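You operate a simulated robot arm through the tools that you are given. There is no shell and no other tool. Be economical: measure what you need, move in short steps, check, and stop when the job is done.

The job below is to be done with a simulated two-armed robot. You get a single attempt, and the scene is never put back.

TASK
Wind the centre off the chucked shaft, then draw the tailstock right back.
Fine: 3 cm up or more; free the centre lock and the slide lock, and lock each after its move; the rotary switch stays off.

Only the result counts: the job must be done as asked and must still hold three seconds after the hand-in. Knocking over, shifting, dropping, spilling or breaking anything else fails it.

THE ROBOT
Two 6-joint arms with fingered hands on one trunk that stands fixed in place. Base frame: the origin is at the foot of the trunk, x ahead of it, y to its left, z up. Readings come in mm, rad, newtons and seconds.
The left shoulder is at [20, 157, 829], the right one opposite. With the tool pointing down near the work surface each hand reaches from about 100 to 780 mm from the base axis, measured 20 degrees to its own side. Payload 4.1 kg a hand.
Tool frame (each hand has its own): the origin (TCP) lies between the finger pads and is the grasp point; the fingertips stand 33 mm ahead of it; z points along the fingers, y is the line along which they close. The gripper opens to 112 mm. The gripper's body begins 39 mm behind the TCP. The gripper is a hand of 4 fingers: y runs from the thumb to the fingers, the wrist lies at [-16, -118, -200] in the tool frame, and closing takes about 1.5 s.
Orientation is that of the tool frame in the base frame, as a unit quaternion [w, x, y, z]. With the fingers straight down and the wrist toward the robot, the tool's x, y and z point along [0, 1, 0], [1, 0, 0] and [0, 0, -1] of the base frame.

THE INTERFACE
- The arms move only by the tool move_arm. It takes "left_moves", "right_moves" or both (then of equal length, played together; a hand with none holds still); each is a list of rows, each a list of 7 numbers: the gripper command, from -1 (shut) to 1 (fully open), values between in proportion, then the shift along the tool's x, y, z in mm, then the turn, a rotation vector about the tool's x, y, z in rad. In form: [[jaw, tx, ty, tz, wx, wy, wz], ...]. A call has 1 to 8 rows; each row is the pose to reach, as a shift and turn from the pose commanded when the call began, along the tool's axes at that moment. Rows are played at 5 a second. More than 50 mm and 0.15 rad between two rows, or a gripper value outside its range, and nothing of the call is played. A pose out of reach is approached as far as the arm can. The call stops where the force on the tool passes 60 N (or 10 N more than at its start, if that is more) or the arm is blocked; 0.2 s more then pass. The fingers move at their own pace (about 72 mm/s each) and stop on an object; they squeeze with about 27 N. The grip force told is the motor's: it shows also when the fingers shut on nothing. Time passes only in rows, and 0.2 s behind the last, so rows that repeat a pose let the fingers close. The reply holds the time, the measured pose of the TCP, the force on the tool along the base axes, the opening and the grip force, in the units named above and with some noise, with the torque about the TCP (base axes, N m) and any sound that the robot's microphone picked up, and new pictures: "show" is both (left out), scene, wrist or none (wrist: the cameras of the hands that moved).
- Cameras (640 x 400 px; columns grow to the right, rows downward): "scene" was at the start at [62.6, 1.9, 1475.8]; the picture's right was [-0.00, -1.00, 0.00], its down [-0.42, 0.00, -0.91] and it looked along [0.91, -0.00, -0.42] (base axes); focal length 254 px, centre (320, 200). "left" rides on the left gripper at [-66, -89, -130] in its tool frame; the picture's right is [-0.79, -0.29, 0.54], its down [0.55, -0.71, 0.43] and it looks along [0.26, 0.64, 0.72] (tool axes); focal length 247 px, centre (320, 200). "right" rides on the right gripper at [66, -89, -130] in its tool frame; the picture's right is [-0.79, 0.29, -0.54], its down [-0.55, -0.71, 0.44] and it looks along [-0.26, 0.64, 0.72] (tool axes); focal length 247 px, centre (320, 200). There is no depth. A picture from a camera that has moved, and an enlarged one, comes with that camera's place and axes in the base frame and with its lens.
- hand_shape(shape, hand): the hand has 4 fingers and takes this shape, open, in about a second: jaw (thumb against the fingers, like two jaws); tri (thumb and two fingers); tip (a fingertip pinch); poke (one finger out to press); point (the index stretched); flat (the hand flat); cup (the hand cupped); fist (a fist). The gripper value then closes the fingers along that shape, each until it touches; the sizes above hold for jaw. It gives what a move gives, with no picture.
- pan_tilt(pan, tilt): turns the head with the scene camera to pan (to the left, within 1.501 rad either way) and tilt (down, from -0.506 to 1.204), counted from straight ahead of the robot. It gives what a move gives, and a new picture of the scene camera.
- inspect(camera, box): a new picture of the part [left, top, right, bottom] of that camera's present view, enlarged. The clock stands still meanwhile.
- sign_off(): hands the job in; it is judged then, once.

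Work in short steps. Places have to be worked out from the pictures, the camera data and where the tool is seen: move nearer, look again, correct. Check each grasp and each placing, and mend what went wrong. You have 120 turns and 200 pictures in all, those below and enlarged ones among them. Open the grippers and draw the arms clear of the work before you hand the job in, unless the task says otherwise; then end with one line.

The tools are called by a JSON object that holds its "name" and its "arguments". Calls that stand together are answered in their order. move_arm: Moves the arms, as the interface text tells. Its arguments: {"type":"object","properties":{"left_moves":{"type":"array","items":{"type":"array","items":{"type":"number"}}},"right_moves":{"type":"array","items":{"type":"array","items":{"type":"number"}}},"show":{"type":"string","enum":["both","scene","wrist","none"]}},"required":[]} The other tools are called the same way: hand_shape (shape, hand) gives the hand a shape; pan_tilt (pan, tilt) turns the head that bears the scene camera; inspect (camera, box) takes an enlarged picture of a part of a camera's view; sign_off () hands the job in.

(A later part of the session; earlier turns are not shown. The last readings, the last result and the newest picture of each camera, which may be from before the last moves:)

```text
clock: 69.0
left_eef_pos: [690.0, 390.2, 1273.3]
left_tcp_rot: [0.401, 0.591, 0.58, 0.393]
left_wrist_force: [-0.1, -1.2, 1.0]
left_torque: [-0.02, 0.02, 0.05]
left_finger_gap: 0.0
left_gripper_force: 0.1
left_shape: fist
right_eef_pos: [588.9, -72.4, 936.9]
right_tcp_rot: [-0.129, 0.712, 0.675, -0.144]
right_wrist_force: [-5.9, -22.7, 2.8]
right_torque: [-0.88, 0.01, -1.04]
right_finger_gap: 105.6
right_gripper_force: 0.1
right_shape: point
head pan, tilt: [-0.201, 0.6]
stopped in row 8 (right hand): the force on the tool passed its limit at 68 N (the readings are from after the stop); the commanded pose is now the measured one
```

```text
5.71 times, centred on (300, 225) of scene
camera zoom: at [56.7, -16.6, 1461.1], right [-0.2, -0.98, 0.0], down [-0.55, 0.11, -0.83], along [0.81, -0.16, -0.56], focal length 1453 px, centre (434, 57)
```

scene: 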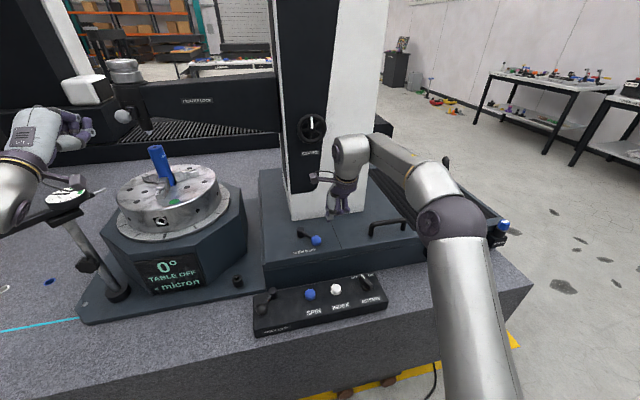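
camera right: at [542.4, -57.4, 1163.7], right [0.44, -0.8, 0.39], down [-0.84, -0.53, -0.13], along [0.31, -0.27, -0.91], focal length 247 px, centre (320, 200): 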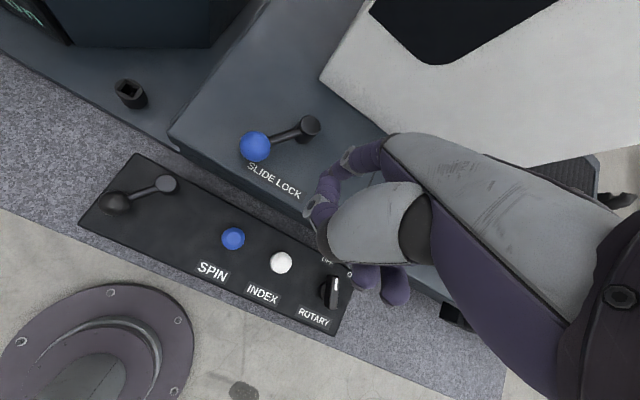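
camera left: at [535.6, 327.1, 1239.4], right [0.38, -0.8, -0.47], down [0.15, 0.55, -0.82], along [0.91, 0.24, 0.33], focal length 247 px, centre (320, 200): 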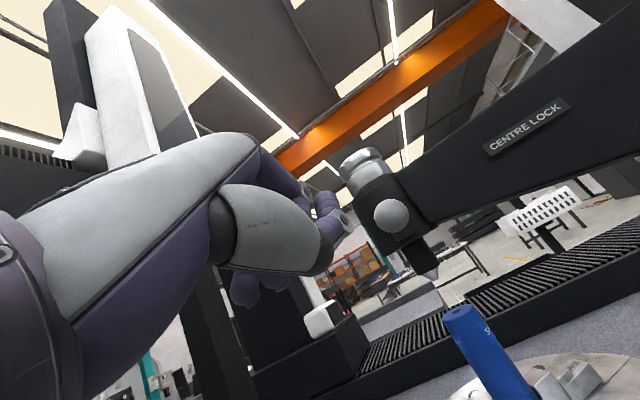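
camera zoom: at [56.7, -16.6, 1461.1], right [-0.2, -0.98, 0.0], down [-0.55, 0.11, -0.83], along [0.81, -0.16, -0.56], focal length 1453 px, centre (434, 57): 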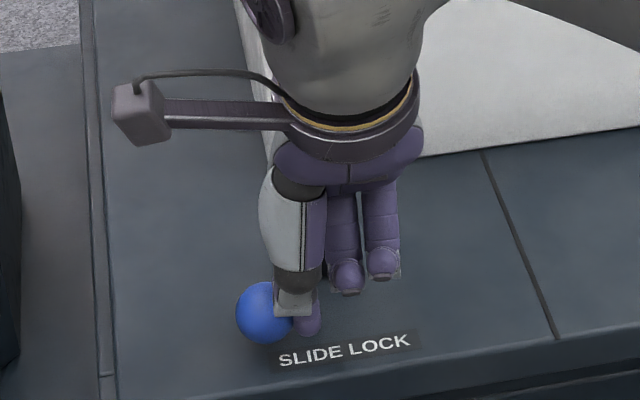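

The lever is against its stop: 68 N with no movement, about 73° round. The slide should be free, so I lift the right hand and change it to jaw on the way to the handle's left end.

{"name": "move_arm", "arguments": {"right_moves": [[1, -12, -17, -41, 0, 0, 0], [1, -50, -17, -71, 0, 0, 0], [1, -92, -3, -77, -0.13, 0, 0], [1, -136, 12, -83, -0.26, 0, 0], [1, -167, 24, -88, -0.38, 0, 0]], "show": "none"}}

{"name": "hand_shape", "arguments": {"hand": "right", "shape": "jaw"}}

{"name": "move_arm", "arguments": {"right_moves": [[-1, 0, 0, 0, 0, 0, 0], [-1, 0, 0, 0, 0, 0, 0], [-1, 0, 0, 0, 0, 0, 0], [-1, 0, 0, 0, 0, 0, 0], [-1, 0, 0, 0, 0, 0, 0], [-1, 0, 0, 0, 0, 0, 0], [-1, 0, 0, 0, 0, 0, 0]], "show": "both"}}

{"name": "inspect", "arguments": {"camera": "scene", "box": [280, 170, 440, 270]}}

```text
clock: 70.2
left_eef_pos: [692.0, 390.3, 1272.6]
left_tcp_rot: [0.401, 0.59, 0.581, 0.393]
left_wrist_force: [-0.4, 0.0, 0.2]
left_torque: [-0.01, -0.02, -0.03]
left_finger_gap: 0.0
left_gripper_force: 0.1
left_shape: fist
right_eef_pos: [639.0, -235.7, 1014.2]
right_tcp_rot: [0.007, 0.722, 0.691, -0.012]
right_wrist_force: [-0.8, 0.1, 0.8]
right_torque: [-0.04, 0.0, 0.02]
right_finger_gap: 105.5
right_gripper_force: 0.1
right_shape: point
head pan, tilt: [-0.201, 0.6]
```

```text
clock: 71.2
left_eef_pos: [691.2, 390.6, 1272.7]
left_tcp_rot: [0.401, 0.591, 0.58, 0.392]
left_wrist_force: [0.7, 0.4, -0.9]
left_torque: [0.01, -0.01, -0.02]
left_finger_gap: 0.0
left_gripper_force: 0.1
left_shape: fist
right_eef_pos: [638.1, -235.7, 1013.1]
right_tcp_rot: [0.006, 0.723, 0.691, -0.012]
right_wrist_force: [-1.1, 0.8, -0.6]
right_torque: [-0.02, -0.01, -0.03]
right_finger_gap: 111.6
right_gripper_force: 0.1
right_shape: jaw
head pan, tilt: [-0.201, 0.6]
```

```text
clock: 72.8
left_eef_pos: [691.7, 391.4, 1274.1]
left_tcp_rot: [0.4, 0.59, 0.581, 0.393]
left_wrist_force: [-0.7, -0.3, 0.9]
left_torque: [0.0, -0.02, -0.03]
left_finger_gap: 0.1
left_gripper_force: 0.0
left_shape: fist
right_eef_pos: [638.8, -235.1, 1013.2]
right_tcp_rot: [0.005, 0.723, 0.691, -0.012]
right_wrist_force: [0.0, -0.3, -0.1]
right_torque: [-0.02, -0.02, -0.03]
right_finger_gap: 0.0
right_gripper_force: 27.7
right_shape: jaw
head pan, tilt: [-0.201, 0.6]
camera right: at [554.6, -162.2, 1142.9], right [0.26, -0.79, 0.56], down [-0.74, -0.53, -0.42], along [0.62, -0.3, -0.72], focal length 247 px, centre (320, 200)
```

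scene: 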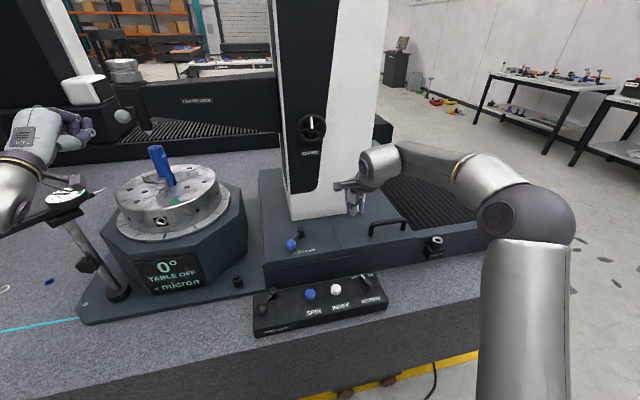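
right: 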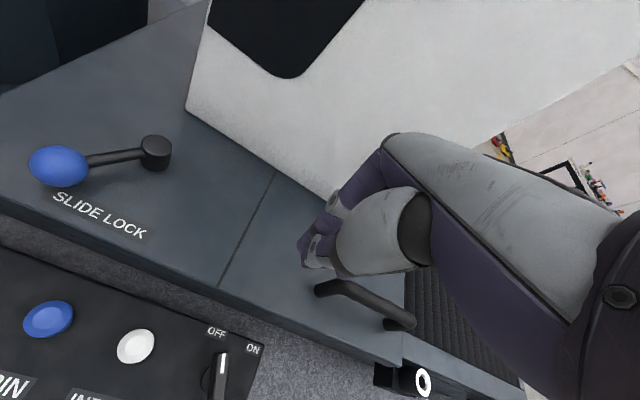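

```text
4.00 times, centred on (360, 220) of scene
camera zoom: at [57.1, -15.3, 1461.1], right [-0.2, -0.98, 0.0], down [-0.55, 0.11, -0.83], along [0.81, -0.16, -0.56], focal length 1017 px, centre (160, 120)
```

zoom: 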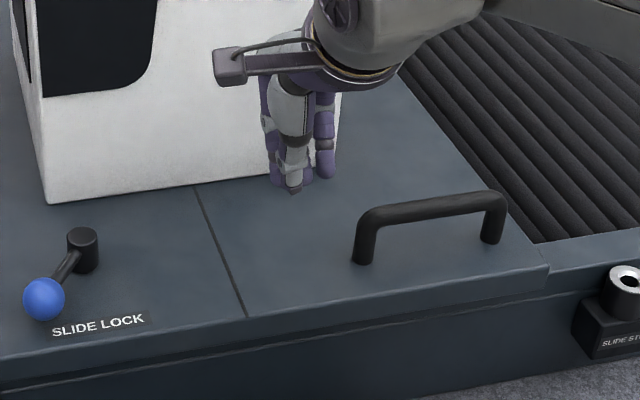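

The handle bar runs from about (639, -291) to (653, -423) at z ≈ 933. I lower the closed fingers just left of its left post and push right.

{"name": "move_arm", "arguments": {"right_moves": [[-1, 0, 6, 36, 0, 0, 0], [-1, 0, 6, 70, 0, 0, 0], [-1, -15, 7, 70, 0, 0, 0], [-1, -30, 7.5, 70, 0, 0, 0], [-1, -45, 8, 70, 0, 0, 0], [-1, -60, 9, 70, 0, 0, 0]], "show": "none"}}

{"name": "inspect", "arguments": {"camera": "scene", "box": [280, 170, 440, 270]}}

```text
clock: 74.2
left_eef_pos: [692.0, 390.8, 1273.0]
left_tcp_rot: [0.4, 0.59, 0.581, 0.393]
left_wrist_force: [-0.4, 0.2, -0.6]
left_torque: [0.0, 0.04, 0.03]
left_finger_gap: 0.0
left_gripper_force: 0.0
left_shape: fist
right_eef_pos: [639.6, -292.0, 941.9]
right_tcp_rot: [0.009, 0.725, 0.689, -0.013]
right_wrist_force: [0.2, 0.2, 0.2]
right_torque: [0.0, -0.02, 0.01]
right_finger_gap: 0.2
right_gripper_force: 27.2
right_shape: jaw
right hand out of reach, approached as far as the arm can: row 6
head pan, tilt: [-0.201, 0.6]
```

```text
4.00 times, centred on (360, 220) of scene
camera zoom: at [57.1, -15.3, 1461.1], right [-0.2, -0.98, 0.0], down [-0.55, 0.11, -0.83], along [0.81, -0.16, -0.56], focal length 1017 px, centre (160, 120)
```

zoom: 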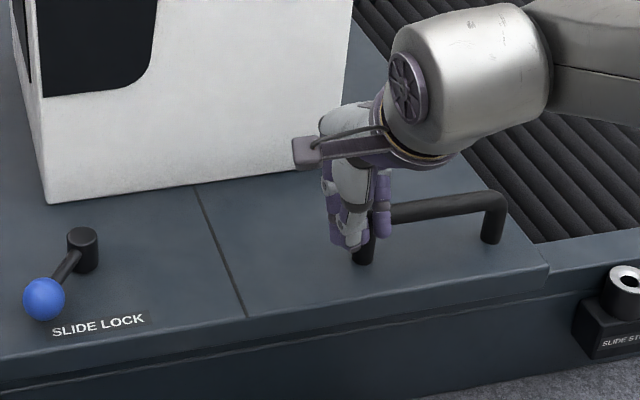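

There is no contact yet and the arm is near a joint limit in this orientation. I turn the hand outward while pushing on to the right.

{"name": "move_arm", "arguments": {"right_moves": [[-1, 0, 0, 0, 0, 0, 0.14], [-1, -5, 0, 0, 0, 0, 0.28], [-1, -15, 2, 0, 0, 0, 0.35], [-1, -30, 4, 0, 0, 0, 0.4], [-1, -45, 6, 0, 0, 0, 0.4]], "show": "none"}}

{"name": "inspect", "arguments": {"camera": "scene", "box": [280, 170, 440, 270]}}

```text
clock: 75.3
left_eef_pos: [691.1, 391.5, 1272.8]
left_tcp_rot: [0.4, 0.589, 0.581, 0.393]
left_wrist_force: [-0.5, 0.2, -0.4]
left_torque: [-0.02, -0.03, -0.05]
left_finger_gap: 0.0
left_gripper_force: 0.2
left_shape: fist
right_eef_pos: [642.1, -337.3, 944.8]
right_tcp_rot: [0.007, 0.846, 0.534, -0.012]
right_wrist_force: [-10.3, 3.0, 5.4]
right_torque: [0.08, 0.24, 0.09]
right_finger_gap: 0.1
right_gripper_force: 27.6
right_shape: jaw
head pan, tilt: [-0.201, 0.6]
```

```text
4.00 times, centred on (360, 220) of scene
camera zoom: at [56.6, -14.9, 1461.2], right [-0.2, -0.98, 0.0], down [-0.55, 0.11, -0.83], along [0.81, -0.16, -0.56], focal length 1017 px, centre (160, 120)
```

zoom: 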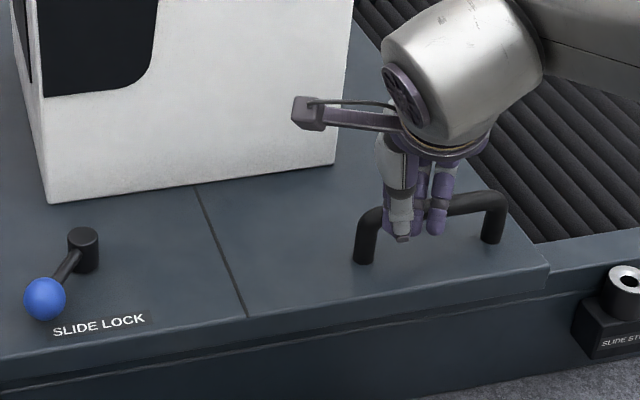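

The fingers slid round the post, so I'll grip the bar instead. I lift, open, straddle the bar and lower over it.

{"name": "move_arm", "arguments": {"right_moves": [[-1, -2, -5, -25, 0, 0, 0], [1, -2, -5, -60, 0, 0, 0], [1, 2, 4, -60, 0, 0, -0.1], [1, 2, 4, -60, 0, 0, -0.2], [1, 2, 4, -60, 0, 0, -0.2], [1, 2, 4, -60, 0, 0, -0.2]], "show": "wrist"}}

{"name": "inspect", "arguments": {"camera": "scene", "box": [280, 170, 440, 270]}}

```text
clock: 76.8
left_eef_pos: [691.0, 390.5, 1273.8]
left_tcp_rot: [0.4, 0.591, 0.58, 0.392]
left_wrist_force: [-0.1, 0.1, 0.2]
left_torque: [-0.01, -0.02, 0.0]
left_finger_gap: 0.1
left_gripper_force: 0.0
left_shape: fist
right_eef_pos: [649.3, -333.8, 1003.2]
right_tcp_rot: [0.006, 0.788, 0.616, -0.011]
right_wrist_force: [0.3, 0.4, 0.8]
right_torque: [0.03, 0.0, -0.01]
right_finger_gap: 111.7
right_gripper_force: 0.1
right_shape: jaw
head pan, tilt: [-0.201, 0.6]
camera right: at [580.9, -244.2, 1132.5], right [0.09, -0.82, 0.56], down [-0.83, -0.38, -0.42], along [0.55, -0.42, -0.72], focal length 247 px, centre (320, 200)
```

right: 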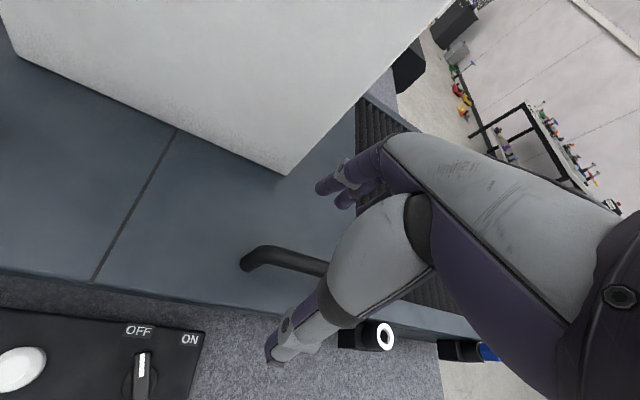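

```text
4.00 times, centred on (360, 220) of scene
camera zoom: at [57.1, -15.3, 1461.1], right [-0.2, -0.98, 0.0], down [-0.55, 0.11, -0.83], along [0.81, -0.16, -0.56], focal length 1017 px, centre (160, 120)
```

zoom: 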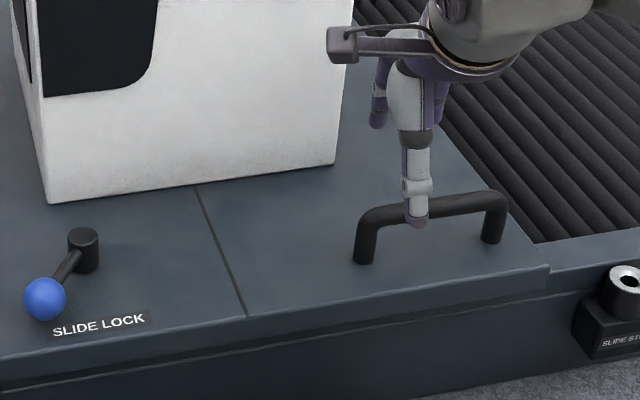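

The hand straddles the bar, thumb on the near side. I lower about 68 mm and close.

{"name": "move_arm", "arguments": {"right_moves": [[1, 0, 0, 35, 0, 0, 0], [1, 0, 0, 68, 0, 0, 0], [-1, 0, 0, 68, 0, 0, 0], [-1, 0, 0, 68, 0, 0, 0], [-1, 0, 0, 68, 0, 0, 0], [-1, 0, 0, 68, 0, 0, 0], [-1, 0, 0, 68, 0, 0, 0], [-1, 0, 0, 68, 0, 0, 0]], "show": "none"}}

{"name": "inspect", "arguments": {"camera": "scene", "box": [280, 170, 440, 270]}}

```text
clock: 78.5
left_eef_pos: [691.4, 391.5, 1273.3]
left_tcp_rot: [0.4, 0.59, 0.581, 0.392]
left_wrist_force: [0.0, 1.3, -1.1]
left_torque: [0.0, -0.04, 0.0]
left_finger_gap: 0.0
left_gripper_force: 0.0
left_shape: fist
right_eef_pos: [649.5, -335.0, 934.1]
right_tcp_rot: [0.006, 0.787, 0.616, -0.012]
right_wrist_force: [1.5, -0.6, -3.1]
right_torque: [0.0, 0.05, 0.13]
right_finger_gap: 15.8
right_gripper_force: 26.6
right_shape: jaw
head pan, tilt: [-0.201, 0.6]
```

```text
4.00 times, centred on (360, 220) of scene
camera zoom: at [57.3, -15.4, 1461.1], right [-0.2, -0.98, 0.0], down [-0.55, 0.11, -0.83], along [0.81, -0.16, -0.57], focal length 1017 px, centre (160, 120)
```

zoom: 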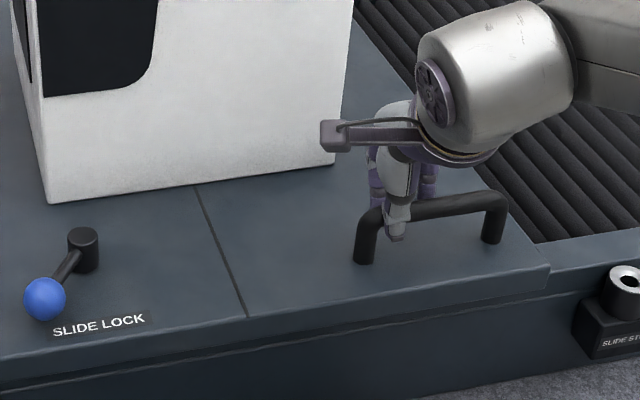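

The bar is gripped with a 16 mm gap. I pull it to the right.

{"name": "move_arm", "arguments": {"right_moves": [[-1, -10, 2.4, 0, 0, 0, 0], [-1, -24, 6, 0, 0, 0, 0.04], [-1, -39, 9.6, 0, 0, 0, 0.08], [-1, -58, 14.4, 0, 0, 0, 0.12], [-1, -77, 19.2, 0, 0, 0, 0.16]], "show": "none"}}

{"name": "inspect", "arguments": {"camera": "scene", "box": [240, 120, 480, 270]}}

```text
clock: 79.8
left_eef_pos: [693.1, 388.6, 1273.0]
left_tcp_rot: [0.399, 0.592, 0.581, 0.392]
left_wrist_force: [-0.5, -0.8, 0.7]
left_torque: [0.01, -0.02, 0.03]
left_finger_gap: 0.0
left_gripper_force: 0.0
left_shape: fist
right_eef_pos: [647.2, -422.6, 935.6]
right_tcp_rot: [0.009, 0.837, 0.548, -0.014]
right_wrist_force: [15.8, -17.3, -22.5]
right_torque: [-0.06, 0.02, 0.15]
right_finger_gap: 19.0
right_gripper_force: 27.4
right_shape: jaw
head pan, tilt: [-0.201, 0.6]
```

```text
2.67 times, centred on (360, 195) of scene
camera zoom: at [58.2, -16.7, 1461.1], right [-0.2, -0.98, 0.0], down [-0.55, 0.11, -0.82], along [0.81, -0.17, -0.57], focal length 678 px, centre (213, 213)
```

zoom: 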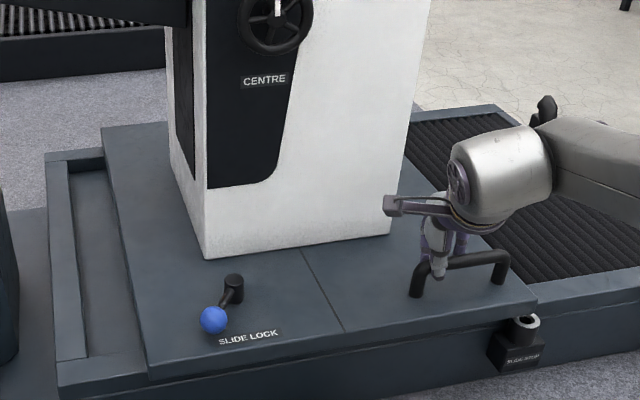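

The tailstock is sliding; it has moved about 85 mm. I keep pulling right.

{"name": "move_arm", "arguments": {"right_moves": [[-1, -16, 7, 0, 0, 0, 0.03], [-1, -34, 15, 0, 0, 0, 0.06], [-1, -52, 23, 0, 0, 0, 0.09], [-1, -70, 31, 0, 0, 0, 0.12], [-1, -88, 38.5, 0, 0, 0, 0.15], [-1, -106, 46, 0, 0, 0, 0.18]], "show": "scene"}}

{"name": "inspect", "arguments": {"camera": "scene", "box": [280, 120, 520, 270]}}

```text
clock: 81.2
left_eef_pos: [692.1, 389.7, 1271.7]
left_tcp_rot: [0.399, 0.59, 0.582, 0.393]
left_wrist_force: [0.6, -0.2, 0.5]
left_torque: [0.0, -0.03, 0.04]
left_finger_gap: 0.2
left_gripper_force: 0.0
left_shape: fist
right_eef_pos: [649.3, -532.0, 939.4]
right_tcp_rot: [0.009, 0.881, 0.472, -0.011]
right_wrist_force: [29.9, -8.0, -24.0]
right_torque: [0.45, -0.2, 1.09]
right_finger_gap: 24.0
right_gripper_force: 27.1
right_shape: jaw
head pan, tilt: [-0.201, 0.6]
```

scene: 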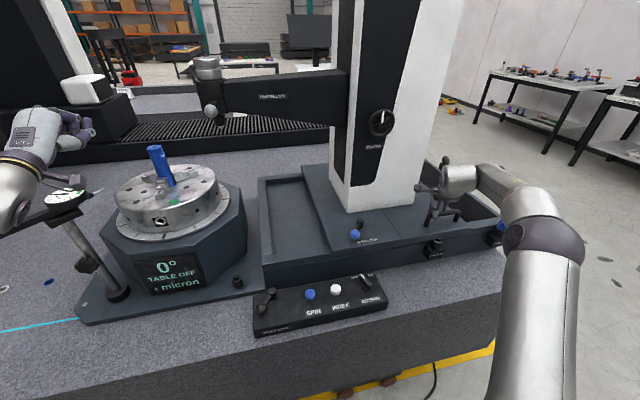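

```text
2.67 times, centred on (400, 195) of scene
camera zoom: at [58.8, -16.3, 1461.0], right [-0.2, -0.98, 0.0], down [-0.55, 0.11, -0.82], along [0.81, -0.16, -0.57], focal length 678 px, centre (107, 213)
```

zoom: 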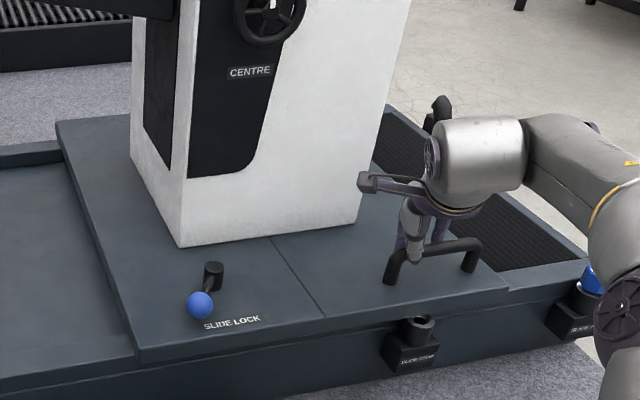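

About 195 mm moved so far. I keep pulling, turning the hand further outward as the reach runs out.

{"name": "move_arm", "arguments": {"right_moves": [[-1, -15, 10, 0, 0, 0, 0.08], [-1, -31, 21, 0, 0, 0, 0.16], [-1, -48, 32, 0, 0, 0, 0.24], [-1, -64, 43, 0, 0, 0, 0.3], [-1, -80, 54, 0, 0, 0, 0.36], [-1, -96, 65, 0, 0, 0, 0.42]], "show": "scene"}}

{"name": "inspect", "arguments": {"camera": "scene", "box": [300, 120, 540, 270]}}

```text
clock: 82.5
left_eef_pos: [692.1, 390.5, 1272.8]
left_tcp_rot: [0.4, 0.59, 0.581, 0.392]
left_wrist_force: [0.4, 0.1, -0.8]
left_torque: [0.01, -0.04, 0.0]
left_finger_gap: 0.0
left_gripper_force: 0.0
left_shape: fist
right_eef_pos: [641.1, -636.3, 939.3]
right_tcp_rot: [0.01, 0.96, 0.279, -0.01]
right_wrist_force: [-3.5, -0.1, -0.3]
right_torque: [-0.02, 0.08, -0.06]
right_finger_gap: 11.9
right_gripper_force: 26.7
right_shape: jaw
right hand out of reach, approached as far as the arm can: row 5, 6
head pan, tilt: [-0.201, 0.6]
```

scene: 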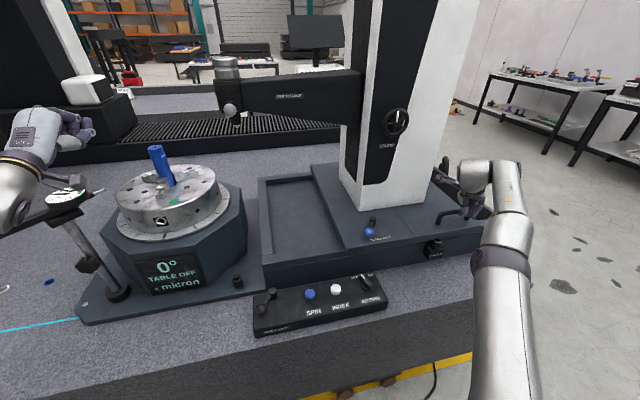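

```text
2.67 times, centred on (420, 195) of scene
camera zoom: at [57.0, -15.3, 1461.1], right [-0.2, -0.98, 0.0], down [-0.55, 0.11, -0.83], along [0.81, -0.16, -0.56], focal length 678 px, centre (53, 213)
```

zoom: 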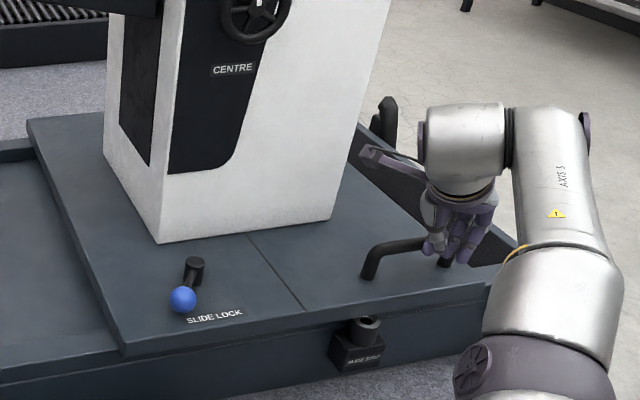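

The hand slid along the bar towards its right post on that stroke. I pan the head right to see how much travel is left.

{"name": "pan_tilt", "arguments": {"pan": -0.7, "tilt": 0.6}}

{"name": "inspect", "arguments": {"camera": "scene", "box": [160, 130, 360, 270]}}

```text
clock: 83.5
left_eef_pos: [691.2, 391.0, 1273.5]
left_tcp_rot: [0.4, 0.59, 0.581, 0.393]
left_wrist_force: [-0.3, -0.8, 0.5]
left_torque: [0.01, 0.01, 0.02]
left_finger_gap: 0.0
left_gripper_force: 0.1
left_shape: fist
right_eef_pos: [641.6, -635.7, 939.7]
right_tcp_rot: [0.011, 0.96, 0.28, -0.008]
right_wrist_force: [-8.2, -3.0, -1.5]
right_torque: [-0.06, 0.31, -0.19]
right_finger_gap: 11.9
right_gripper_force: 27.2
right_shape: jaw
head pan, tilt: [-0.7, 0.6]
```

scene: 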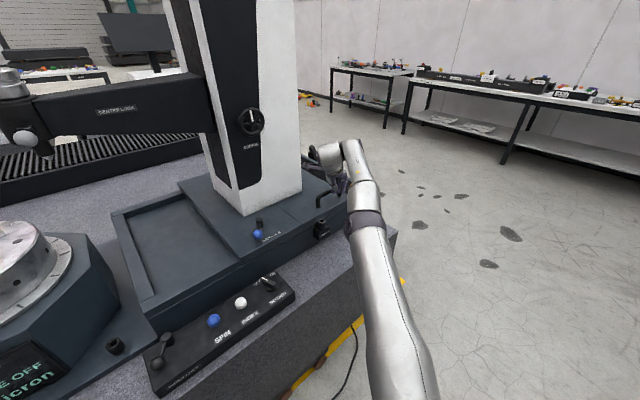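

```text
2.86 times, centred on (260, 200) of scene
camera zoom: at [37.9, -54.7, 1461.1], right [-0.64, -0.77, 0.0], down [-0.43, 0.36, -0.83], along [0.63, -0.53, -0.56], focal length 727 px, centre (491, 200)
```

zoom: 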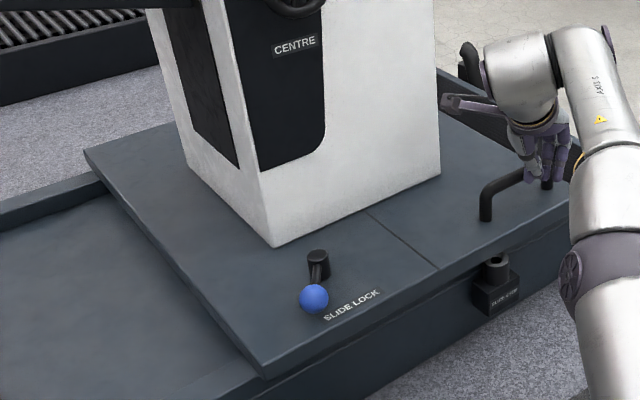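

The slide lock ball is now at y ≈ -301, so the tailstock has moved about 262 mm and may have more travel. The handle is out of reach, so I release it and stage the right hand to push the column from its left side.

{"name": "move_arm", "arguments": {"right_moves": [[1, 0, 0, 0, 0, 0, 0], [1, 0, 0, 0, 0, 0, 0], [1, 0, 0, 0, 0, 0, 0], [1, 0, 0, -45, 0, 0, 0], [1, 0, 0, -90, 0, 0, -0.12], [1, 10, -42, -110, 0, 0, -0.26], [1, 25, -85, -120, 0, 0, -0.4], [1, 40, -125, -130, 0, 0, -0.54]], "show": "none"}}

{"name": "hand_shape", "arguments": {"hand": "right", "shape": "fist"}}

{"name": "pan_tilt", "arguments": {"pan": -0.5, "tilt": 0.5}}

```text
clock: 85.3
left_eef_pos: [691.1, 390.1, 1273.3]
left_tcp_rot: [0.401, 0.59, 0.58, 0.393]
left_wrist_force: [-0.2, -0.9, 0.1]
left_torque: [-0.03, 0.02, 0.02]
left_finger_gap: 0.3
left_gripper_force: 0.0
left_shape: fist
right_eef_pos: [605.7, -489.1, 1060.5]
right_tcp_rot: [0.011, 0.852, 0.523, -0.011]
right_wrist_force: [0.4, 0.4, -0.6]
right_torque: [0.01, -0.05, 0.01]
right_finger_gap: 111.9
right_gripper_force: 0.1
right_shape: jaw
right hand out of reach, approached as far as the arm can: row 4, 5, 8
head pan, tilt: [-0.7, 0.6]
```

```text
clock: 86.2
left_eef_pos: [691.4, 391.1, 1273.2]
left_tcp_rot: [0.4, 0.59, 0.581, 0.393]
left_wrist_force: [0.8, -0.3, 0.1]
left_torque: [0.02, 0.03, 0.01]
left_finger_gap: 0.3
left_gripper_force: 0.1
left_shape: fist
right_eef_pos: [608.1, -488.9, 1060.6]
right_tcp_rot: [0.011, 0.854, 0.521, -0.011]
right_wrist_force: [-0.3, 0.7, 0.0]
right_torque: [0.0, 0.02, 0.02]
right_finger_gap: 0.0
right_gripper_force: 0.0
right_shape: fist
head pan, tilt: [-0.7, 0.6]
```

```text
clock: 86.9
left_eef_pos: [691.0, 390.9, 1273.3]
left_tcp_rot: [0.4, 0.59, 0.581, 0.393]
left_wrist_force: [-0.9, 0.8, -0.1]
left_torque: [-0.02, 0.0, -0.03]
left_finger_gap: 0.0
left_gripper_force: 0.0
left_shape: fist
right_eef_pos: [605.6, -489.9, 1060.3]
right_tcp_rot: [0.009, 0.854, 0.521, -0.01]
right_wrist_force: [0.0, -0.3, 0.5]
right_torque: [0.02, 0.0, 0.02]
right_finger_gap: 0.0
right_gripper_force: 0.0
right_shape: fist
head pan, tilt: [-0.499, 0.499]
```

scene: 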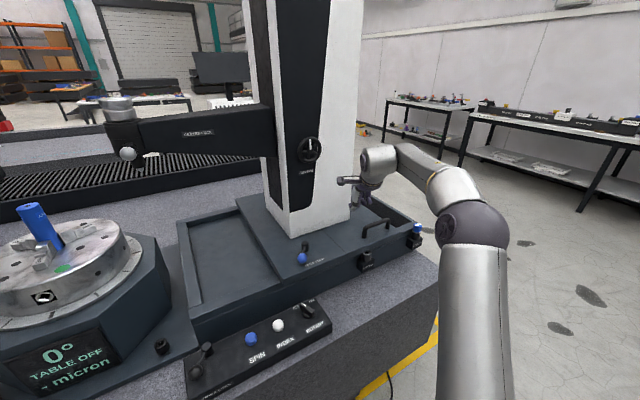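

{"name": "inspect", "arguments": {"camera": "scene", "box": [240, 160, 440, 290]}}

```text
3.08 times, centred on (340, 225) of scene
camera zoom: at [50.4, -41.3, 1470.2], right [-0.48, -0.88, 0.0], down [-0.42, 0.23, -0.88], along [0.77, -0.42, -0.48], focal length 783 px, centre (258, 123)
```

zoom: 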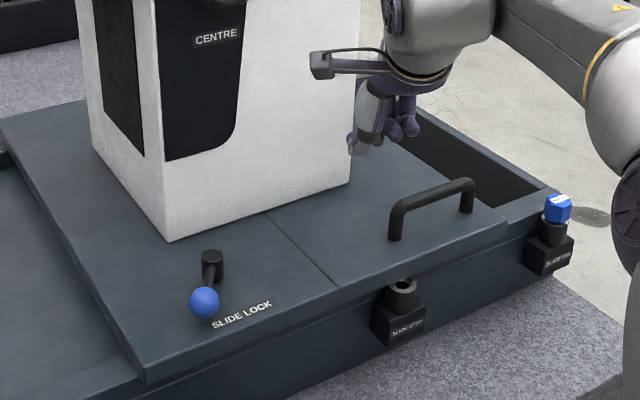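

The carriage's right edge is at y ≈ -690, with about 100 mm or less of gap left. I lower the fist left of the handle's left post, at y ≈ -559, and push right.

{"name": "move_arm", "arguments": {"right_moves": [[1, 17, 0, 45, 0, 0, 0], [1, 17, 0, 90, 0, 0, 0], [1, 17, 0, 122, 0, 0, 0], [1, 3.7, 7, 122, 0, 0, 0], [1, -9.7, 14, 122, 0, 0, 0.04], [1, -23, 21, 122, 0, 0, 0.08], [1, -36, 28, 122, 0, 0, 0.12]], "show": "none"}}

{"name": "inspect", "arguments": {"camera": "scene", "box": [240, 160, 440, 290]}}

```text
clock: 88.5
left_eef_pos: [691.9, 390.7, 1273.1]
left_tcp_rot: [0.399, 0.59, 0.582, 0.393]
left_wrist_force: [0.2, 0.1, -0.2]
left_torque: [0.0, 0.0, -0.02]
left_finger_gap: 0.0
left_gripper_force: 0.1
left_shape: fist
right_eef_pos: [614.4, -536.7, 939.5]
right_tcp_rot: [0.009, 0.881, 0.473, -0.01]
right_wrist_force: [0.3, 0.5, -0.3]
right_torque: [0.0, 0.01, 0.03]
right_finger_gap: 0.0
right_gripper_force: 0.1
right_shape: fist
head pan, tilt: [-0.499, 0.499]
```

```text
3.08 times, centred on (340, 225) of scene
camera zoom: at [50.3, -41.1, 1470.2], right [-0.48, -0.88, 0.0], down [-0.42, 0.23, -0.88], along [0.77, -0.42, -0.48], focal length 783 px, centre (258, 123)
```

zoom: 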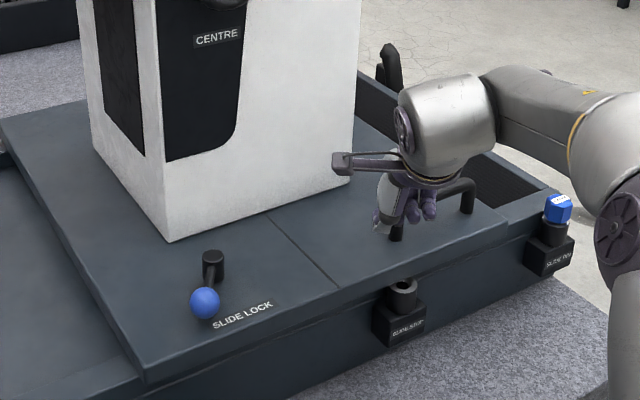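

The fist is just at the post, with no force yet. I lower it another 10 mm and push on.

{"name": "move_arm", "arguments": {"right_moves": [[1, 13, -8, 0, 0, 0, 0], [1, 13, -8, 10, 0, 0, 0], [1, 0, 0, 10, 0, 0, 0], [1, -12.5, 8.3, 10, 0, 0, 0.03], [1, -25, 16.6, 10, 0, 0, 0.06], [1, -37, 25, 10, 0, 0, 0.09], [1, -50, 33, 10, 0, 0, 0.12]], "show": "none"}}

{"name": "inspect", "arguments": {"camera": "scene", "box": [240, 160, 440, 290]}}

```text
clock: 90.1
left_eef_pos: [691.3, 390.7, 1272.2]
left_tcp_rot: [0.4, 0.591, 0.58, 0.392]
left_wrist_force: [0.0, -0.1, -0.8]
left_torque: [0.03, 0.02, -0.04]
left_finger_gap: 0.2
left_gripper_force: 0.0
left_shape: fist
right_eef_pos: [615.8, -598.1, 932.5]
right_tcp_rot: [0.01, 0.907, 0.42, -0.01]
right_wrist_force: [-0.2, 0.4, -0.3]
right_torque: [-0.04, -0.01, -0.03]
right_finger_gap: 0.0
right_gripper_force: 0.0
right_shape: fist
head pan, tilt: [-0.499, 0.499]
```

```text
3.08 times, centred on (340, 225) of scene
camera zoom: at [50.4, -41.1, 1470.2], right [-0.48, -0.88, 0.0], down [-0.42, 0.23, -0.88], along [0.77, -0.42, -0.48], focal length 783 px, centre (258, 123)
```

zoom: 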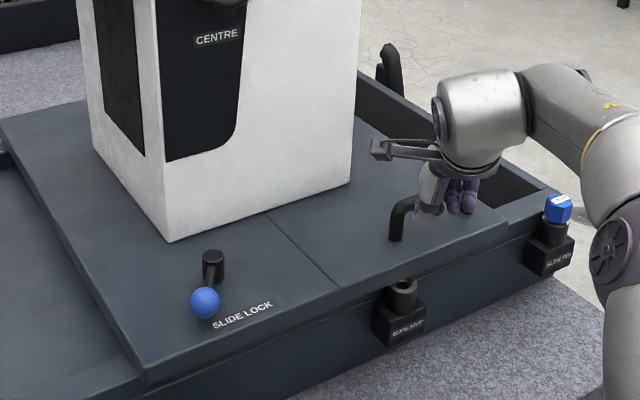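

The fist passed in front of the post. I go back left, move 35 mm deeper in x and push again.

{"name": "move_arm", "arguments": {"right_moves": [[1, 38, -32, 0, 0, 0, 0], [1, 76, -65, 0, 0, 0, 0], [1, 99, -38, 3, 0, 0, 0], [1, 80, -22, 3, 0, 0, 0], [1, 61, -6, 3, 0, 0, 0], [1, 45, 7, 3, 0, 0, 0], [1, 30, 20, 3, 0, 0, 0]], "show": "none"}}

{"name": "inspect", "arguments": {"camera": "scene", "box": [240, 160, 440, 290]}}

```text
refused: row 2 steps farther than a row can; nothing moved
```

```text
3.08 times, centred on (340, 225) of scene
camera zoom: at [50.4, -41.1, 1470.2], right [-0.48, -0.88, 0.0], down [-0.42, 0.23, -0.88], along [0.77, -0.42, -0.48], focal length 783 px, centre (258, 123)
```

zoom: 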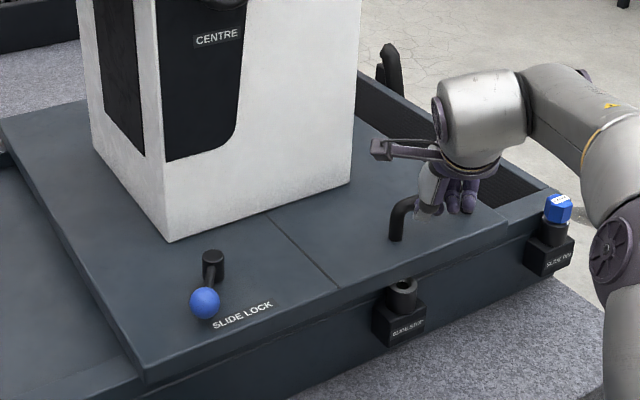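

One step was slightly over 50 mm, so I add an intermediate row.

{"name": "move_arm", "arguments": {"right_moves": [[1, 30, -26, 0, 0, 0, 0], [1, 60, -52, 0, 0, 0, 0], [1, 82, -62, 0, 0, 0, 0], [1, 99, -38, 3, 0, 0, 0], [1, 80, -22, 3, 0, 0, 0], [1, 61, -6, 3, 0, 0, 0], [1, 45, 7, 3, 0, 0, 0], [1, 30, 20, 3, 0, 0, 0]], "show": "none"}}

{"name": "inspect", "arguments": {"camera": "scene", "box": [240, 160, 440, 290]}}

```text
clock: 91.9
left_eef_pos: [692.1, 392.1, 1273.7]
left_tcp_rot: [0.401, 0.59, 0.58, 0.393]
left_wrist_force: [0.5, 0.0, 0.2]
left_torque: [0.03, 0.02, 0.01]
left_finger_gap: 0.1
left_gripper_force: 0.1
left_shape: fist
right_eef_pos: [650.4, -586.6, 930.2]
right_tcp_rot: [0.009, 0.907, 0.42, -0.009]
right_wrist_force: [0.1, 0.1, 1.5]
right_torque: [0.0, -0.02, -0.02]
right_finger_gap: 0.3
right_gripper_force: 0.0
right_shape: fist
head pan, tilt: [-0.499, 0.499]
```

```text
3.08 times, centred on (340, 225) of scene
camera zoom: at [50.4, -41.0, 1470.2], right [-0.48, -0.88, 0.0], down [-0.42, 0.23, -0.88], along [0.77, -0.42, -0.48], focal length 783 px, centre (258, 123)
```

zoom: 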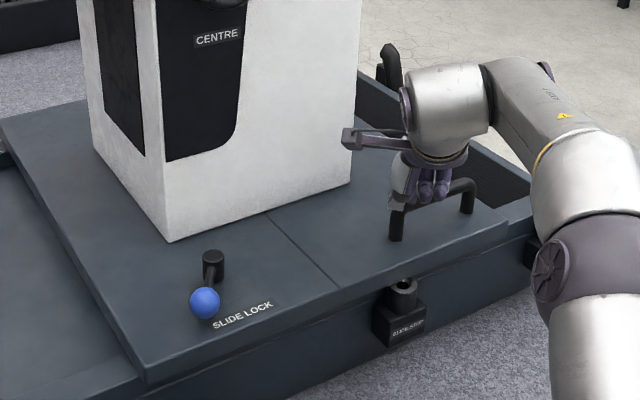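

The fist rides above the bar. I move left of the post, go 38 mm lower and push again.

{"name": "move_arm", "arguments": {"right_moves": [[1, 35, -29, 0, 0, 0, 0], [1, 70, -59, 5, 0, 0, 0], [1, 70, -59, 22, 0, 0, 0], [1, 70, -59, 38, 0, 0, 0], [1, 54, -46, 38, 0, 0, 0], [1, 38, -32, 38, 0, 0, 0], [1, 23, -19, 38, 0, 0, 0], [1, 8, -6, 38, 0, 0, 0]], "show": "none"}}

{"name": "inspect", "arguments": {"camera": "scene", "box": [240, 160, 440, 290]}}

```text
clock: 93.7
left_eef_pos: [690.6, 391.3, 1272.4]
left_tcp_rot: [0.401, 0.591, 0.581, 0.392]
left_wrist_force: [0.1, 0.5, 0.4]
left_torque: [-0.01, 0.03, -0.04]
left_finger_gap: 0.0
left_gripper_force: 0.0
left_shape: fist
right_eef_pos: [649.3, -554.0, 890.9]
right_tcp_rot: [0.0, 0.906, 0.424, -0.01]
right_wrist_force: [-28.5, 28.2, 15.9]
right_torque: [-1.05, -1.06, -0.27]
right_finger_gap: 0.0
right_gripper_force: 0.0
right_shape: fist
head pan, tilt: [-0.499, 0.499]
stopped in row 8 (right hand): the force on the tool passed its limit at 70 N (the readings are from after the stop); the commanded pose is now the measured one
```

```text
3.08 times, centred on (340, 225) of scene
camera zoom: at [48.9, -39.5, 1470.3], right [-0.48, -0.88, 0.0], down [-0.42, 0.23, -0.88], along [0.77, -0.42, -0.48], focal length 783 px, centre (258, 123)
```

zoom: 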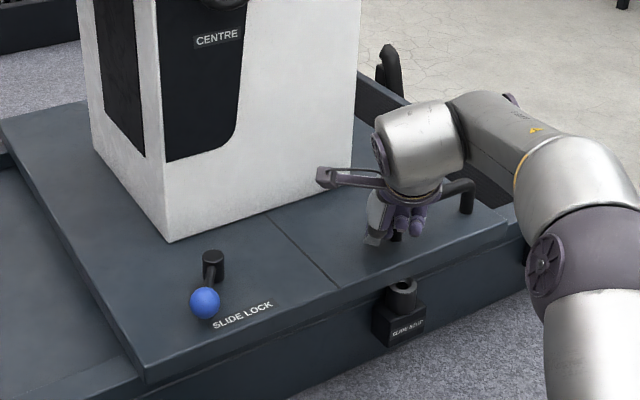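

A push at 70 N peak did not move the carriage, whereas sliding took about 20 N earlier. I ease off in x and push purely to the right once more to confirm the end stop.

{"name": "move_arm", "arguments": {"right_moves": [[1, 10, -9, 0, 0, 0, 0], [1, 6, -16, 0, 0, 0, 0], [1, 0, -11, 0, 0, 0, 0], [1, -6, -6, 0, 0, 0, 0], [1, -11, -2, 0, 0, 0, 0]], "show": "none"}}

{"name": "inspect", "arguments": {"camera": "scene", "box": [240, 160, 440, 290]}}

```text
clock: 94.9
left_eef_pos: [690.8, 392.1, 1272.6]
left_tcp_rot: [0.401, 0.59, 0.581, 0.392]
left_wrist_force: [0.3, 0.3, -1.2]
left_torque: [-0.02, 0.01, -0.03]
left_finger_gap: 0.0
left_gripper_force: 0.1
left_shape: fist
right_eef_pos: [642.8, -552.3, 886.1]
right_tcp_rot: [-0.005, 0.903, 0.43, -0.011]
right_wrist_force: [-19.2, 26.8, 11.0]
right_torque: [-0.87, -0.8, 0.09]
right_finger_gap: 0.0
right_gripper_force: 0.1
right_shape: fist
head pan, tilt: [-0.499, 0.499]
stopped in row 5 (right hand): the force on the tool passed its limit at 67 N (the readings are from after the stop); the commanded pose is now the measured one
```

```text
3.08 times, centred on (340, 225) of scene
camera zoom: at [49.4, -39.8, 1470.3], right [-0.48, -0.88, 0.0], down [-0.42, 0.23, -0.88], along [0.77, -0.42, -0.48], focal length 783 px, centre (258, 123)
```

zoom: 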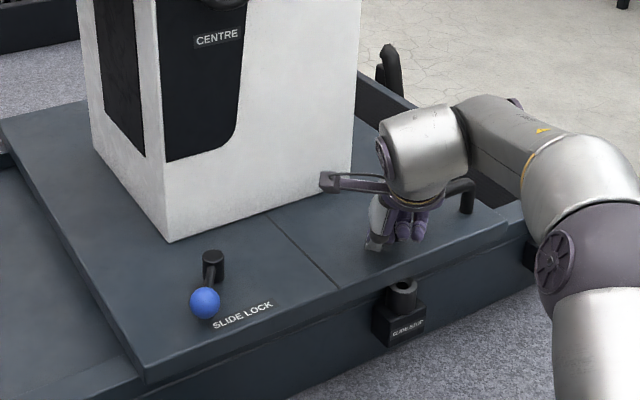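

The carriage won't budge, so it is at the end of its travel, about 262 mm back. Next comes locking the slide: I lift the right hand and bring it back over the lock with the pointing finger.

{"name": "move_arm", "arguments": {"right_moves": [[1, 4.6, -10, -40, 0, 0, 0], [1, 9, -20, -85, 0, 0, 0], [1, 33, -46, -110, 0, 0, -0.05], [1, 63, -80, -120, 0, 0, -0.1], [1, 96, -114, -125, 0, 0, -0.15], [1, 129, -148, -130, 0, 0, -0.2], [1, 162, -183, -134, 0, 0, -0.23], [1, 194, -217, -134, 0, 0, -0.23]], "show": "none"}}

{"name": "hand_shape", "arguments": {"hand": "right", "shape": "point"}}

{"name": "move_arm", "arguments": {"right_moves": [[1, 0, 0, 0, 0.14, 0, 0], [1, 0, 0, 0, 0.28, 0, 0], [1, 0, 0, 0, 0.38, 0, 0]], "show": "wrist"}}

{"name": "inspect", "arguments": {"camera": "scene", "box": [240, 160, 440, 290]}}

```text
clock: 96.7
left_eef_pos: [692.4, 390.6, 1272.6]
left_tcp_rot: [0.4, 0.591, 0.58, 0.392]
left_wrist_force: [1.1, -0.8, -0.2]
left_torque: [-0.02, 0.03, 0.04]
left_finger_gap: 0.1
left_gripper_force: 0.1
left_shape: fist
right_eef_pos: [598.8, -268.3, 1018.3]
right_tcp_rot: [-0.005, 0.849, 0.528, -0.009]
right_wrist_force: [-0.3, -1.5, 0.1]
right_torque: [-0.02, 0.01, 0.02]
right_finger_gap: 0.1
right_gripper_force: 0.1
right_shape: fist
head pan, tilt: [-0.499, 0.499]
```

```text
clock: 97.6
left_eef_pos: [690.9, 390.9, 1273.0]
left_tcp_rot: [0.4, 0.59, 0.581, 0.393]
left_wrist_force: [-1.0, -0.6, -0.8]
left_torque: [-0.01, -0.01, 0.0]
left_finger_gap: 0.0
left_gripper_force: 0.2
left_shape: fist
right_eef_pos: [600.0, -267.7, 1018.7]
right_tcp_rot: [-0.005, 0.849, 0.529, -0.009]
right_wrist_force: [-0.4, 0.7, 0.7]
right_torque: [-0.02, 0.05, -0.02]
right_finger_gap: 105.4
right_gripper_force: 0.0
right_shape: point
head pan, tilt: [-0.499, 0.499]
```

```text
clock: 98.4
left_eef_pos: [692.1, 390.8, 1273.2]
left_tcp_rot: [0.4, 0.59, 0.581, 0.392]
left_wrist_force: [-0.2, -0.4, -0.3]
left_torque: [0.0, 0.04, 0.0]
left_finger_gap: 0.0
left_gripper_force: 0.0
left_shape: fist
right_eef_pos: [601.4, -269.1, 1018.5]
right_tcp_rot: [-0.167, 0.832, 0.517, -0.111]
right_wrist_force: [0.3, 0.8, 0.2]
right_torque: [0.01, 0.01, -0.02]
right_finger_gap: 105.4
right_gripper_force: 0.1
right_shape: point
head pan, tilt: [-0.499, 0.499]
camera right: at [603.4, -193.2, 1173.4], right [0.08, -0.92, 0.39], down [-0.98, -0.13, -0.12], along [0.16, -0.38, -0.91], focal length 247 px, centre (320, 200)
```

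right: 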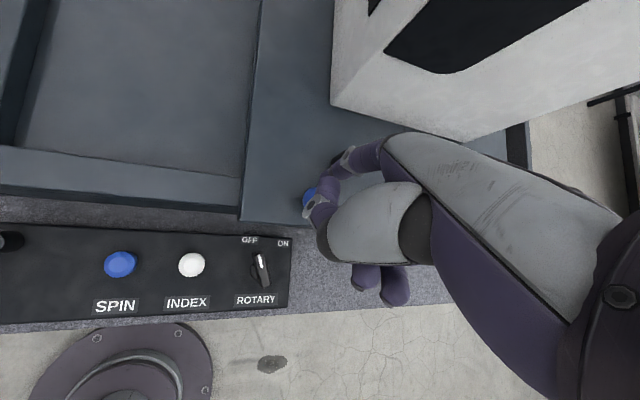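

```text
3.08 times, centred on (340, 225) of scene
camera zoom: at [50.1, -41.2, 1470.2], right [-0.48, -0.88, 0.0], down [-0.42, 0.23, -0.88], along [0.77, -0.42, -0.48], focal length 783 px, centre (258, 123)
```

zoom: 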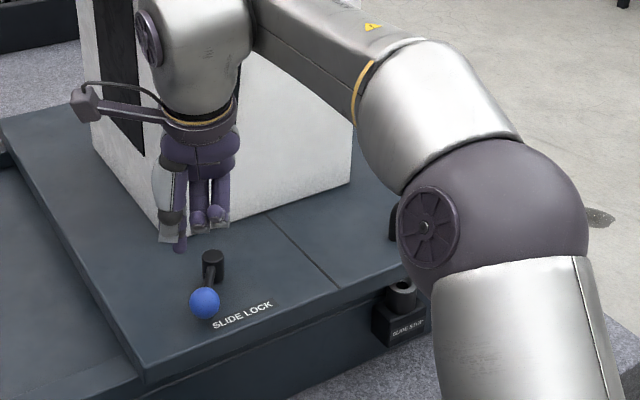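

The ball is at (646, -299, 897) and the fingertip near (668, -288, 952). I go left of the ball, drop beside it and sweep right along the arc back to the locked side.

{"name": "move_arm", "arguments": {"right_moves": [[1, 27, -3.6, 25, 0, 0, 0], [1, 27.7, 13.7, 65.5, 0, 0, 0], [1, 1, 17.3, 68.7, 0, 0, 0], [1, -22, 14.5, 70, 0, 0, 0], [1, -43, 16.7, 69.5, 0, 0, 0], [1, -62, 23.3, 67, 0, 0, 0], [1, -76, 34, 62.6, 0, 0, 0]], "show": "none"}}

{"name": "inspect", "arguments": {"camera": "scene", "box": [240, 180, 380, 280]}}

```text
clock: 100.0
left_eef_pos: [691.3, 391.5, 1271.7]
left_tcp_rot: [0.4, 0.59, 0.581, 0.392]
left_wrist_force: [-0.3, -0.8, -0.1]
left_torque: [0.03, -0.03, -0.02]
left_finger_gap: 0.1
left_gripper_force: 0.0
left_shape: fist
right_eef_pos: [573.5, -339.8, 949.6]
right_tcp_rot: [-0.166, 0.832, 0.517, -0.11]
right_wrist_force: [0.1, -0.6, 1.1]
right_torque: [-0.01, -0.01, 0.03]
right_finger_gap: 105.6
right_gripper_force: 0.1
right_shape: point
head pan, tilt: [-0.499, 0.499]
```

```text
4.00 times, centred on (310, 230) of scene
camera zoom: at [50.4, -41.1, 1470.2], right [-0.48, -0.88, 0.0], down [-0.42, 0.23, -0.88], along [0.77, -0.42, -0.48], focal length 1017 px, centre (360, 80)
```

zoom: 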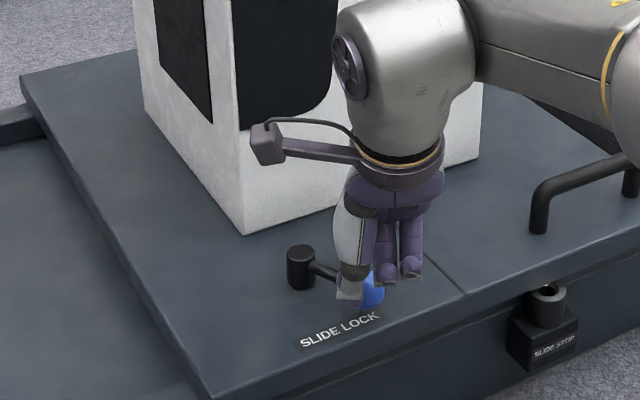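

The lever is at about 206°, and it was at 216° when locked. I push on to its stop.

{"name": "move_arm", "arguments": {"right_moves": [[1, -4, 3.3, -0.5, 0, 0, 0], [1, -7.7, 6.6, -1, 0, 0, 0], [1, -11, 10, -2, 0, 0, 0], [1, -14.8, 14, -4, 0, 0, 0], [1, -18, 18, -5.5, 0, 0, 0], [1, -21.6, 22, -7, 0, 0, 0]], "show": "none"}}

{"name": "inspect", "arguments": {"camera": "scene", "box": [240, 180, 380, 280]}}

```text
clock: 101.4
left_eef_pos: [691.6, 391.6, 1274.3]
left_tcp_rot: [0.4, 0.591, 0.581, 0.392]
left_wrist_force: [-0.6, 0.3, 0.0]
left_torque: [-0.03, 0.02, -0.02]
left_finger_gap: 0.1
left_gripper_force: 0.1
left_shape: fist
right_eef_pos: [585.3, -368.6, 946.1]
right_tcp_rot: [-0.165, 0.832, 0.518, -0.11]
right_wrist_force: [-6.5, 4.9, 4.7]
right_torque: [0.21, 0.09, 0.26]
right_finger_gap: 105.7
right_gripper_force: 0.0
right_shape: point
head pan, tilt: [-0.499, 0.499]
```

```text
4.00 times, centred on (310, 230) of scene
camera zoom: at [50.1, -41.0, 1470.2], right [-0.48, -0.88, 0.0], down [-0.42, 0.23, -0.88], along [0.77, -0.42, -0.48], focal length 1017 px, centre (360, 80)
```

zoom: 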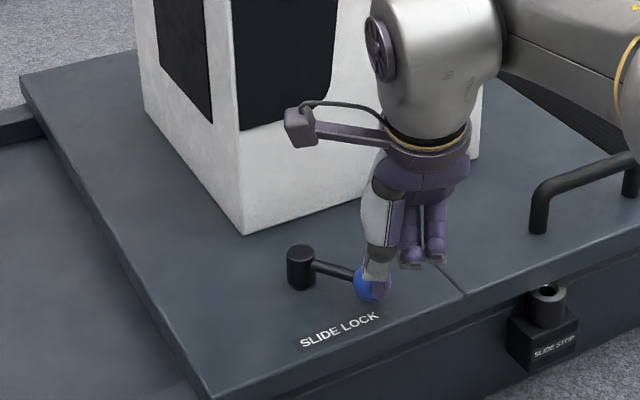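

The finger is slipping off the ball again, which at the other end meant the stop was reached. I lift the hand straight up and away, and look at the lever.

{"name": "move_arm", "arguments": {"right_moves": [[1, -3, -14, -22, 0, 0, 0], [1, -6, -27, -62, 0, 0, 0], [1, -35, -35, -85, 0, 0, 0], [1, -75, -35, -90, 0, 0, 0]], "show": "none"}}

{"name": "inspect", "arguments": {"camera": "scene", "box": [240, 180, 380, 280]}}

```text
clock: 102.4
left_eef_pos: [691.9, 391.8, 1272.8]
left_tcp_rot: [0.4, 0.59, 0.581, 0.393]
left_wrist_force: [1.0, -0.1, 0.4]
left_torque: [0.02, -0.02, 0.01]
left_finger_gap: 0.1
left_gripper_force: 0.2
left_shape: fist
right_eef_pos: [552.4, -424.5, 1042.0]
right_tcp_rot: [-0.165, 0.834, 0.515, -0.11]
right_wrist_force: [0.3, -0.5, -0.4]
right_torque: [-0.01, 0.0, 0.02]
right_finger_gap: 105.6
right_gripper_force: 0.1
right_shape: point
right hand out of reach, approached as far as the arm can: row 4
head pan, tilt: [-0.499, 0.499]
```

```text
4.00 times, centred on (310, 230) of scene
camera zoom: at [50.8, -41.3, 1470.2], right [-0.48, -0.88, 0.0], down [-0.42, 0.23, -0.88], along [0.77, -0.42, -0.48], focal length 1017 px, centre (360, 80)
```

zoom: 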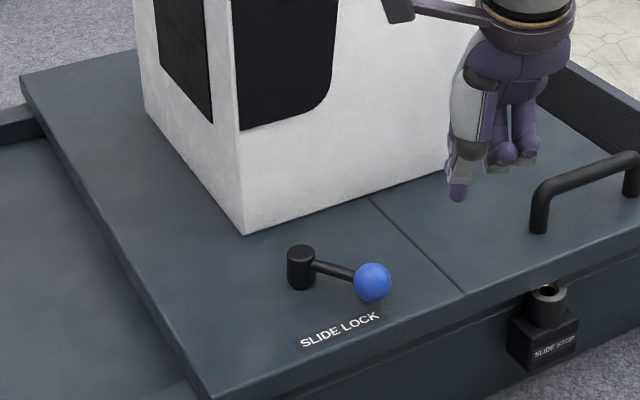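

The lever now reads about 214°, against 216° when it was locked at the start. To be sure, I give the ball one firmer low push towards the stop.

{"name": "move_arm", "arguments": {"right_moves": [[1, 33.6, -10, 4, 0, 0, 0], [1, 64.6, -19, 13, 0, 0, 0], [1, 93.4, -22, 30, 0, 0, 0], [1, 94, -6, 68.7, 0, 0, 0], [1, 94.4, 10.7, 107, 0, 0, 0], [1, 88, 19.7, 103.5, 0, 0, 0], [1, 82, 29, 99.7, 0, 0, 0], [1, 76.8, 36, 96.6, 0, 0, 0]], "show": "none"}}

{"name": "inspect", "arguments": {"camera": "scene", "box": [240, 180, 380, 280]}}

```text
clock: 104.2
left_eef_pos: [691.7, 391.8, 1274.4]
left_tcp_rot: [0.4, 0.59, 0.581, 0.393]
left_wrist_force: [0.5, -1.4, 0.3]
left_torque: [-0.03, 0.03, -0.04]
left_finger_gap: 0.0
left_gripper_force: 0.0
left_shape: fist
right_eef_pos: [580.6, -354.9, 937.6]
right_tcp_rot: [-0.166, 0.832, 0.518, -0.11]
right_wrist_force: [-2.9, 4.5, -1.6]
right_torque: [0.22, 0.23, 0.22]
right_finger_gap: 105.5
right_gripper_force: 0.0
right_shape: point
head pan, tilt: [-0.499, 0.499]
```

```text
4.00 times, centred on (310, 230) of scene
camera zoom: at [50.3, -41.0, 1470.2], right [-0.48, -0.88, 0.0], down [-0.42, 0.23, -0.88], along [0.77, -0.42, -0.48], focal length 1017 px, centre (360, 80)
```

zoom: 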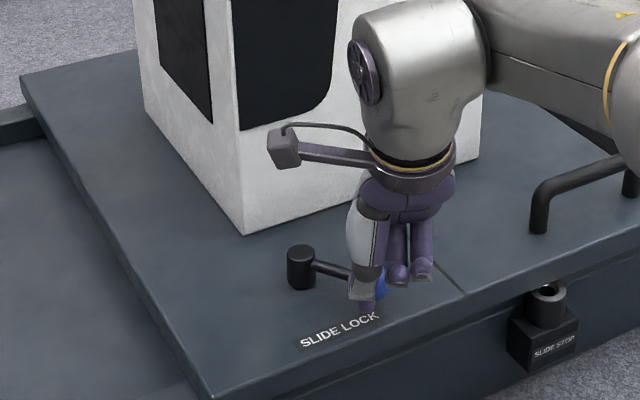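

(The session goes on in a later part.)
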